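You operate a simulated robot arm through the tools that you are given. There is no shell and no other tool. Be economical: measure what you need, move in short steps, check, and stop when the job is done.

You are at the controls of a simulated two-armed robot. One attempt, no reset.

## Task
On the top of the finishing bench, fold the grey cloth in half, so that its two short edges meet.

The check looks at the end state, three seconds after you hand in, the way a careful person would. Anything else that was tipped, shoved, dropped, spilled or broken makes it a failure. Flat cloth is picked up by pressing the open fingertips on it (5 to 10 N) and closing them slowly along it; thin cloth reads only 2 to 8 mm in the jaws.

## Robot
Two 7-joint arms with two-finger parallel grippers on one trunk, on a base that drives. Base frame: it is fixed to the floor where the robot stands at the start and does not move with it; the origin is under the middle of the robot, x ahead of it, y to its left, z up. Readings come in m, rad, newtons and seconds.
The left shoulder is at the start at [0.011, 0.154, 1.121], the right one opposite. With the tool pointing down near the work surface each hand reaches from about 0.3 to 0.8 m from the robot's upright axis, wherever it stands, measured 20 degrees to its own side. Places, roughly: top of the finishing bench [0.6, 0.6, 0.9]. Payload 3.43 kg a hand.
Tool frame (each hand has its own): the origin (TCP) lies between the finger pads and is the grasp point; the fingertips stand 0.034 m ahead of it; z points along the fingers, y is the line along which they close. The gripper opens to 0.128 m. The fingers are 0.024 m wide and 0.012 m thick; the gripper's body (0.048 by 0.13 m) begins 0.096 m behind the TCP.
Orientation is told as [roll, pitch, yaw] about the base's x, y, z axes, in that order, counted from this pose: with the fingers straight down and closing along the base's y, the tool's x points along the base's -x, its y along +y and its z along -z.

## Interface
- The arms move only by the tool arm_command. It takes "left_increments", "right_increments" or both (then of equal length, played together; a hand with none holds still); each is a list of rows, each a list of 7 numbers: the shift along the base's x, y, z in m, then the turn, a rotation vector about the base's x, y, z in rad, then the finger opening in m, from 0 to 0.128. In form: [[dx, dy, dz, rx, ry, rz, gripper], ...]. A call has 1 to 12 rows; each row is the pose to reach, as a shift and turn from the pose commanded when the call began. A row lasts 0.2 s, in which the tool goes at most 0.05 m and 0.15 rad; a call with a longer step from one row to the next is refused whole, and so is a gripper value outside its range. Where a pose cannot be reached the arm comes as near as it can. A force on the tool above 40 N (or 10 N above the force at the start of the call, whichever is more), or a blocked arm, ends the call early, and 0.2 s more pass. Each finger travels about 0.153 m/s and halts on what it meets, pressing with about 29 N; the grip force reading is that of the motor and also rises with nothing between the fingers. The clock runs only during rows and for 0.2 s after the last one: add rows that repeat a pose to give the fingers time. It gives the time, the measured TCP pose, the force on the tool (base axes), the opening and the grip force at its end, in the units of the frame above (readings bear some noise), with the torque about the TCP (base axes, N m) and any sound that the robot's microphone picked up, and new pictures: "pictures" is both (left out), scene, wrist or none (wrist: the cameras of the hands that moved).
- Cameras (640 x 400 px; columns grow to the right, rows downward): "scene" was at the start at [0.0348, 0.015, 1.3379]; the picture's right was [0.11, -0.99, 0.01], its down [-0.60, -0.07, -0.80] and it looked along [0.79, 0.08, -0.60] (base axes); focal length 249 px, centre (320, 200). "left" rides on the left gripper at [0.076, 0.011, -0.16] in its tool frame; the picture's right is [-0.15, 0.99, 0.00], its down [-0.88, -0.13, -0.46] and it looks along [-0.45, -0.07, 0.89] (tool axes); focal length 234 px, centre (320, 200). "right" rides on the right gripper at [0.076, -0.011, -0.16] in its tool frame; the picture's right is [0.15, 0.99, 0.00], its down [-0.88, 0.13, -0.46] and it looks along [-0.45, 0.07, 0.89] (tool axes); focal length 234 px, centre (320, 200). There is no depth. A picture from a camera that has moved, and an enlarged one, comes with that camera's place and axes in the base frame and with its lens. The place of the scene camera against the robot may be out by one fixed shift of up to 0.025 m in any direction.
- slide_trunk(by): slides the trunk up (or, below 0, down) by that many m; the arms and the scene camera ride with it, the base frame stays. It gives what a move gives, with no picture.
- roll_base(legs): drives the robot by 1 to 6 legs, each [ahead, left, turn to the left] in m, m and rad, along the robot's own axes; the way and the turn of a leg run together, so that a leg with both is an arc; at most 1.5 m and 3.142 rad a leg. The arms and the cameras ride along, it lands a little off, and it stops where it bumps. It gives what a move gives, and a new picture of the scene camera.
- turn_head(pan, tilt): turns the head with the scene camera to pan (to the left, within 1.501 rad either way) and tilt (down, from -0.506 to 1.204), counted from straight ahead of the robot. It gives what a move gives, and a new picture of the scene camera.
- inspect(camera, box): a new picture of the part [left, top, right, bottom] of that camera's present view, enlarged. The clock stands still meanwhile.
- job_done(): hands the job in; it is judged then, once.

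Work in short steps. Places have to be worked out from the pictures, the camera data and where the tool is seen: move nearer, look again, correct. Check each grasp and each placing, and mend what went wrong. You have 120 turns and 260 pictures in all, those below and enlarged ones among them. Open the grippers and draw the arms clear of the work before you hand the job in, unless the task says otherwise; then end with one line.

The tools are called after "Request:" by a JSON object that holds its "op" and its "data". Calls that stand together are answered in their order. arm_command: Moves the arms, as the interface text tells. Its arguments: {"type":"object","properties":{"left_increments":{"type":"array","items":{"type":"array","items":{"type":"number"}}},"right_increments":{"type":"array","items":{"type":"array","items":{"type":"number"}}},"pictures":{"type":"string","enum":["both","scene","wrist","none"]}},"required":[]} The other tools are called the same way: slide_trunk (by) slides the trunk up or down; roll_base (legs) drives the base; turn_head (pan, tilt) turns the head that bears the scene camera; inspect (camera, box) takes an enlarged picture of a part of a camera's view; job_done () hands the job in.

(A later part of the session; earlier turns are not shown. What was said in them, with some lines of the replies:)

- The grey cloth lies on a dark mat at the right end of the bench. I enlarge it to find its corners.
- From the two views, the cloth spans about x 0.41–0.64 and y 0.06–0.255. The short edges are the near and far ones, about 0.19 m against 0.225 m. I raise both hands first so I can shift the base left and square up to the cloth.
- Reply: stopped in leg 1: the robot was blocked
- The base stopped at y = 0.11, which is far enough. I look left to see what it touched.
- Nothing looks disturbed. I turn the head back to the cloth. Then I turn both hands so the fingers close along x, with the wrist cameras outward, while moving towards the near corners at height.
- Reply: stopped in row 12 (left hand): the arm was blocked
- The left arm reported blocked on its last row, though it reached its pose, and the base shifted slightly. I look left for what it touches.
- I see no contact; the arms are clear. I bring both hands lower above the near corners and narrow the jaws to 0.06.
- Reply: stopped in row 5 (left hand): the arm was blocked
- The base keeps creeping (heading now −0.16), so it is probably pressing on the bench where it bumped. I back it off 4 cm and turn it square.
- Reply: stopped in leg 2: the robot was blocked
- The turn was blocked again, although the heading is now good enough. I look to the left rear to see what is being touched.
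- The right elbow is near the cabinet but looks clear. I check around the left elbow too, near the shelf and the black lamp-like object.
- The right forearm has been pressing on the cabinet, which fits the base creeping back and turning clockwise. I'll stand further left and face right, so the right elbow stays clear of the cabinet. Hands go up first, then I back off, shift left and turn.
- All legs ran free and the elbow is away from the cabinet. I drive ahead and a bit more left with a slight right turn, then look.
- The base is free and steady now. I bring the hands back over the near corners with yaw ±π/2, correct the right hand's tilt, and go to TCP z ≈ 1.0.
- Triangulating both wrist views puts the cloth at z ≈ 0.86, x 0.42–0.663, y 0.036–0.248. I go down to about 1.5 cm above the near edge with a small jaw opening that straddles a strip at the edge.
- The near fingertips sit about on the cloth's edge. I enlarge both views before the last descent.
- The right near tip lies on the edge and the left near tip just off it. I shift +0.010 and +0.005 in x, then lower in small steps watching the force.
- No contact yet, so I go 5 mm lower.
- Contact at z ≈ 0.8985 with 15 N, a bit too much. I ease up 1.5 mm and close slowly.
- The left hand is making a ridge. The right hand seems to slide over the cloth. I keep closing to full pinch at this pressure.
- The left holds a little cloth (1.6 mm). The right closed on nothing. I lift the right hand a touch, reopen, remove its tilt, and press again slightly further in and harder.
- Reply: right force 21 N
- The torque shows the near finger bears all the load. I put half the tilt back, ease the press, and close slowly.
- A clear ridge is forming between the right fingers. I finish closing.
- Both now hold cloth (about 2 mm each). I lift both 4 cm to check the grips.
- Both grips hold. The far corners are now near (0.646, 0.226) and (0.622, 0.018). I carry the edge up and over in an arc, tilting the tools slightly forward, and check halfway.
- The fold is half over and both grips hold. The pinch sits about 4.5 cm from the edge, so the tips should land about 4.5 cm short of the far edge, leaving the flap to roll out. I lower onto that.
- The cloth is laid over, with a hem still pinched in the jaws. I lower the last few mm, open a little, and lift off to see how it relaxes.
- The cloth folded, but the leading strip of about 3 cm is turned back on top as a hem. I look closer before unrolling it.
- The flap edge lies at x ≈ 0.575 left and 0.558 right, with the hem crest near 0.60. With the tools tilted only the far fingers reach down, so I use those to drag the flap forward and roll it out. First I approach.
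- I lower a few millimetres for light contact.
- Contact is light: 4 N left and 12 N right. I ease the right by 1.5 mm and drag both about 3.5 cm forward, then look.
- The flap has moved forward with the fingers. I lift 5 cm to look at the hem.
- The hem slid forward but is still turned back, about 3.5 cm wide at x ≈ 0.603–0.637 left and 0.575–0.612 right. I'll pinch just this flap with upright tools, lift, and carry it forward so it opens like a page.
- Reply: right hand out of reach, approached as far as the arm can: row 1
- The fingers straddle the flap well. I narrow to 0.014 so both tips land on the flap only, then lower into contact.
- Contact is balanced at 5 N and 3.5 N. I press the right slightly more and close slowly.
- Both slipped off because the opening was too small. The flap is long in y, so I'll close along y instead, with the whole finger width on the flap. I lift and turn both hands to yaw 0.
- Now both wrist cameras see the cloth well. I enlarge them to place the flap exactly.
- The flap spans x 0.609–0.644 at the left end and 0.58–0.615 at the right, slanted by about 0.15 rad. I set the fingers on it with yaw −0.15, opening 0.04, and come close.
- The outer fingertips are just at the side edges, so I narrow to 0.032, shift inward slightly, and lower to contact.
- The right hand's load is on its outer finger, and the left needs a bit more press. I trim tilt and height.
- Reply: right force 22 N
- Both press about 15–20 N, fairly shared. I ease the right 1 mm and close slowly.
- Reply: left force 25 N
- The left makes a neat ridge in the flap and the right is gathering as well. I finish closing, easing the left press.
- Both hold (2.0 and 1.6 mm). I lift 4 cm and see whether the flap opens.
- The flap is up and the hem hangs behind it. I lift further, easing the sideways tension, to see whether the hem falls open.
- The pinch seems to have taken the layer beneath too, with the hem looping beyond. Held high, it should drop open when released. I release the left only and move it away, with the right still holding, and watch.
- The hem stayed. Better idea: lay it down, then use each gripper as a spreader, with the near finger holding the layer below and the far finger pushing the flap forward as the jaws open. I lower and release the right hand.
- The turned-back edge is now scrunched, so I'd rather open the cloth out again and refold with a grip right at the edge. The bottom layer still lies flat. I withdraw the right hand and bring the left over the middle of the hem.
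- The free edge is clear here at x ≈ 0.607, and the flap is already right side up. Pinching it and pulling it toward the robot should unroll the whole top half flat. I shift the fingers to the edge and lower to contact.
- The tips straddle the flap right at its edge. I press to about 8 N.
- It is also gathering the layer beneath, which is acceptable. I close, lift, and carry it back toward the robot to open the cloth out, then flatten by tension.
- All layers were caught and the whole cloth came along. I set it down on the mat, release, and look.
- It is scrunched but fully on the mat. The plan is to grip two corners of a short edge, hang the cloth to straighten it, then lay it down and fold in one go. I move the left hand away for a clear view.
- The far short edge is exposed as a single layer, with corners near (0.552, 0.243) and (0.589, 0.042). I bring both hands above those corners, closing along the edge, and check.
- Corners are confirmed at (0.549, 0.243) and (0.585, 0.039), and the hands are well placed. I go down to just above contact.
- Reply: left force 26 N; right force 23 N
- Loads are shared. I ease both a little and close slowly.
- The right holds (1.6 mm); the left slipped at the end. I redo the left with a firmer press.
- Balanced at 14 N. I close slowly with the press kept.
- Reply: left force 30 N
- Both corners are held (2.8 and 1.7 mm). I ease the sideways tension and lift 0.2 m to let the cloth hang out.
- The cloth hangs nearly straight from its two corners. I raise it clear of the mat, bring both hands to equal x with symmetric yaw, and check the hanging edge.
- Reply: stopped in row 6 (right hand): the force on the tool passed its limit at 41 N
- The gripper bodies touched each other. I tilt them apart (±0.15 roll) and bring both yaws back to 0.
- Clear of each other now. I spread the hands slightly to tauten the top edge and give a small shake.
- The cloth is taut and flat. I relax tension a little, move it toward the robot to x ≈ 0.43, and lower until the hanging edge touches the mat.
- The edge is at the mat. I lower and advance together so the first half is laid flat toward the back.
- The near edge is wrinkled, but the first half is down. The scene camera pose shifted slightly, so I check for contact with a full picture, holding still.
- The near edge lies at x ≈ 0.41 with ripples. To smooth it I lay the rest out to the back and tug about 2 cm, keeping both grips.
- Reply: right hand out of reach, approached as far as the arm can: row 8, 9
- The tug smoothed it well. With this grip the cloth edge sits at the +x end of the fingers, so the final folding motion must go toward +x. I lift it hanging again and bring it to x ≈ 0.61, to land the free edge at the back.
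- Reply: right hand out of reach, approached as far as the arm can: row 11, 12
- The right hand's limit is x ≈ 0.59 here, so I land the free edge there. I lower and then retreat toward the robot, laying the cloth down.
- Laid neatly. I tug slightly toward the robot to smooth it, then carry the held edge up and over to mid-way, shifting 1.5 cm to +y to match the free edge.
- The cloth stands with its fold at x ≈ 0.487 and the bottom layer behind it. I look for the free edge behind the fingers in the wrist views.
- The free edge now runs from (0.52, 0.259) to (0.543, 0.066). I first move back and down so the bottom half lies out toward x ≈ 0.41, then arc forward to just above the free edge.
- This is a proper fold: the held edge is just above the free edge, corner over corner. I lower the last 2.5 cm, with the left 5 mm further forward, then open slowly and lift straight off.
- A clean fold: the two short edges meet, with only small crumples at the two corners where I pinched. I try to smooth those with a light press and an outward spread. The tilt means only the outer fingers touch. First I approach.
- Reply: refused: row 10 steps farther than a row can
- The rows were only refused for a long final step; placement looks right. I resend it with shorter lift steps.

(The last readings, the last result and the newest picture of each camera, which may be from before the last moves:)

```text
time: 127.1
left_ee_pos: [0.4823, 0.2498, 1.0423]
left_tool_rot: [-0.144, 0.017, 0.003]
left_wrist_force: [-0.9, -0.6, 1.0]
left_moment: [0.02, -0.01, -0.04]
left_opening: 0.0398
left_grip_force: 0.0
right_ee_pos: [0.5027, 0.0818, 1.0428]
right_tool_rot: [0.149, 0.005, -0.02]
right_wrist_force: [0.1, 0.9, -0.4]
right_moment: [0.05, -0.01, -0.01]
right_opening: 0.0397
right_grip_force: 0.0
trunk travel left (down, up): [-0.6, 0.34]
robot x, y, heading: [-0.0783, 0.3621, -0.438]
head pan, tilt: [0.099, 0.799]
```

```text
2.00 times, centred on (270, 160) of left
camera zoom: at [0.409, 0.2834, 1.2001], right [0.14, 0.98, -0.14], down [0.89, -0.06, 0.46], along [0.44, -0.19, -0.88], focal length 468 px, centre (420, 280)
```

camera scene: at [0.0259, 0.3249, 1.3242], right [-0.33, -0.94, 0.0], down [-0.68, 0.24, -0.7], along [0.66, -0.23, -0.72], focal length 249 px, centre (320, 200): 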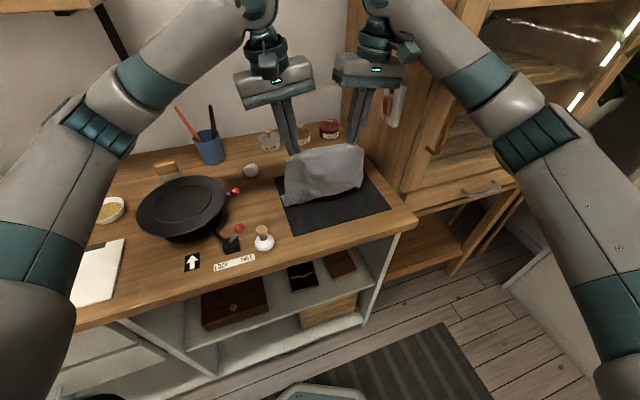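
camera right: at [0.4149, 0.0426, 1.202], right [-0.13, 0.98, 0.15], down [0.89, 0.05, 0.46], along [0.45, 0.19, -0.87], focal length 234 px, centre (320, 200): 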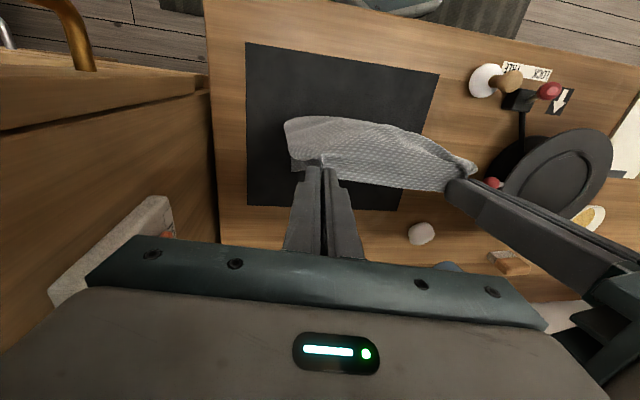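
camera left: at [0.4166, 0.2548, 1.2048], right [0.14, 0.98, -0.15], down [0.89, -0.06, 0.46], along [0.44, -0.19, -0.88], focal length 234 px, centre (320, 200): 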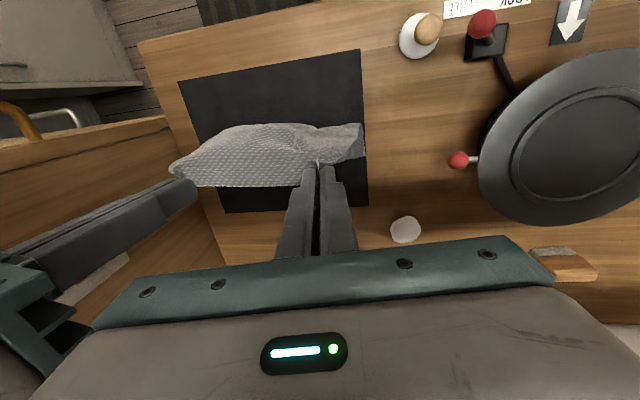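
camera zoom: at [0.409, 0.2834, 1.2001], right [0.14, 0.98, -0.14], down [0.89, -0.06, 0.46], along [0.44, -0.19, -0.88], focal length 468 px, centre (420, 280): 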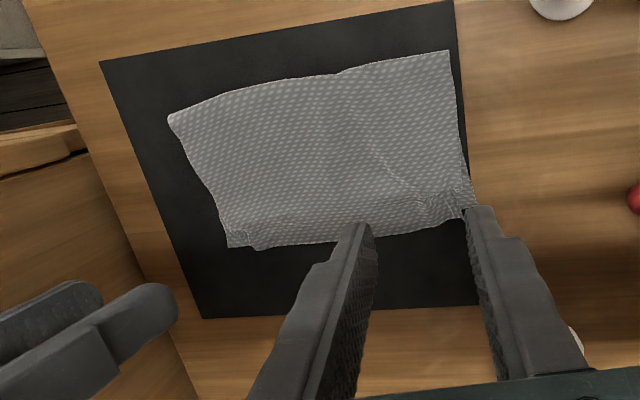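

The fold is neat now, with edges and corners matching closely. I draw the arms clear and take a last look at the bench.

Request:
{"op": "arm_command", "data": {"left_increments": [[-0.01, 0.02, 0.04, 0, 0, 0, 0.05], [-0.03, 0.05, 0.07, 0, 0, 0, 0.05], [-0.06, 0.08, 0.08, 0, 0, 0, 0.05], [-0.09, 0.1, 0.08, 0, 0, 0, 0.05], [-0.12, 0.12, 0.08, 0, 0, 0, 0.05], [-0.12, 0.12, 0.08, 0, 0, 0, 0.05]], "right_increments": [[-0.01, 0, 0.04, 0, 0, 0, 0.05], [-0.04, 0, 0.07, 0, 0, 0, 0.05], [-0.08, 0, 0.08, 0, 0, 0, 0.05], [-0.12, 0, 0.08, 0, 0, 0, 0.05], [-0.16, 0, 0.08, 0, 0, 0, 0.05], [-0.16, 0, 0.08, 0, 0, 0, 0.05]], "pictures": "scene"}}

Request:
{"op": "inspect", "data": {"camera": "scene", "box": [60, 80, 420, 300]}}

```text
time: 128.5
left_ee_pos: [0.3655, 0.3754, 1.1202]
left_tool_rot: [-0.144, 0.017, 0.006]
left_wrist_force: [0.5, -0.2, -0.5]
left_moment: [-0.02, 0.05, -0.02]
left_opening: 0.05
left_grip_force: 0.0
right_ee_pos: [0.3434, 0.086, 1.1169]
right_tool_rot: [0.148, 0.01, -0.021]
right_wrist_force: [0.7, -0.2, 0.1]
right_moment: [-0.01, 0.08, -0.02]
right_opening: 0.05
right_grip_force: 0.1
trunk travel left (down, up): [-0.6, 0.34]
robot x, y, heading: [-0.0766, 0.3631, -0.434]
head pan, tilt: [0.099, 0.799]
camera scene: at [0.0283, 0.3252, 1.3239], right [-0.33, -0.94, 0.0], down [-0.68, 0.24, -0.7], along [0.66, -0.23, -0.72], focal length 249 px, centre (320, 200)
```

scene: 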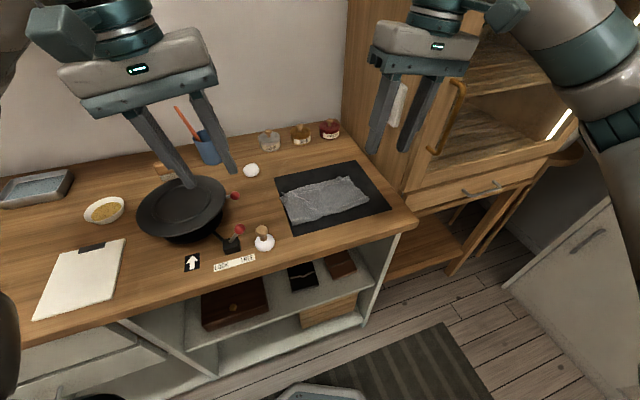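

```text
1.78 times, centred on (240, 190) of scene
camera zoom: at [0.0283, 0.3252, 1.3239], right [-0.33, -0.94, 0.0], down [-0.68, 0.24, -0.7], along [0.66, -0.23, -0.72], focal length 442 px, centre (462, 218)
```

zoom: 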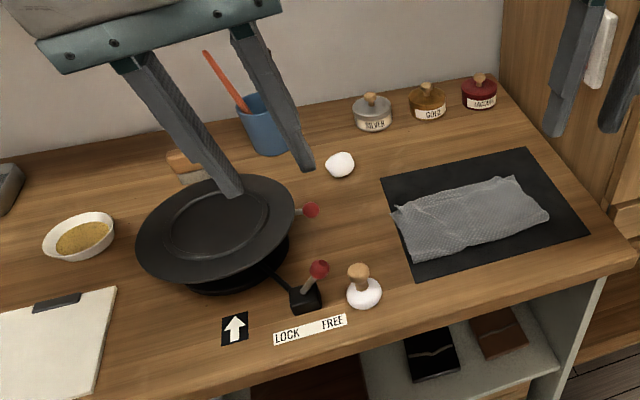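

The cloth lies folded in half on the mat, everything else stands where it was, and the hands are open and clear. I hand in.

Request:
{"op": "job_done", "data": {}}

```text
The job is handed in.
```

The grey cloth is folded in half on the finishing bench with its short edges together; faint creases remain at the two corners I gripped. The robot bumped something early on, probably the cabinet, but nothing looked moved in the pictures.
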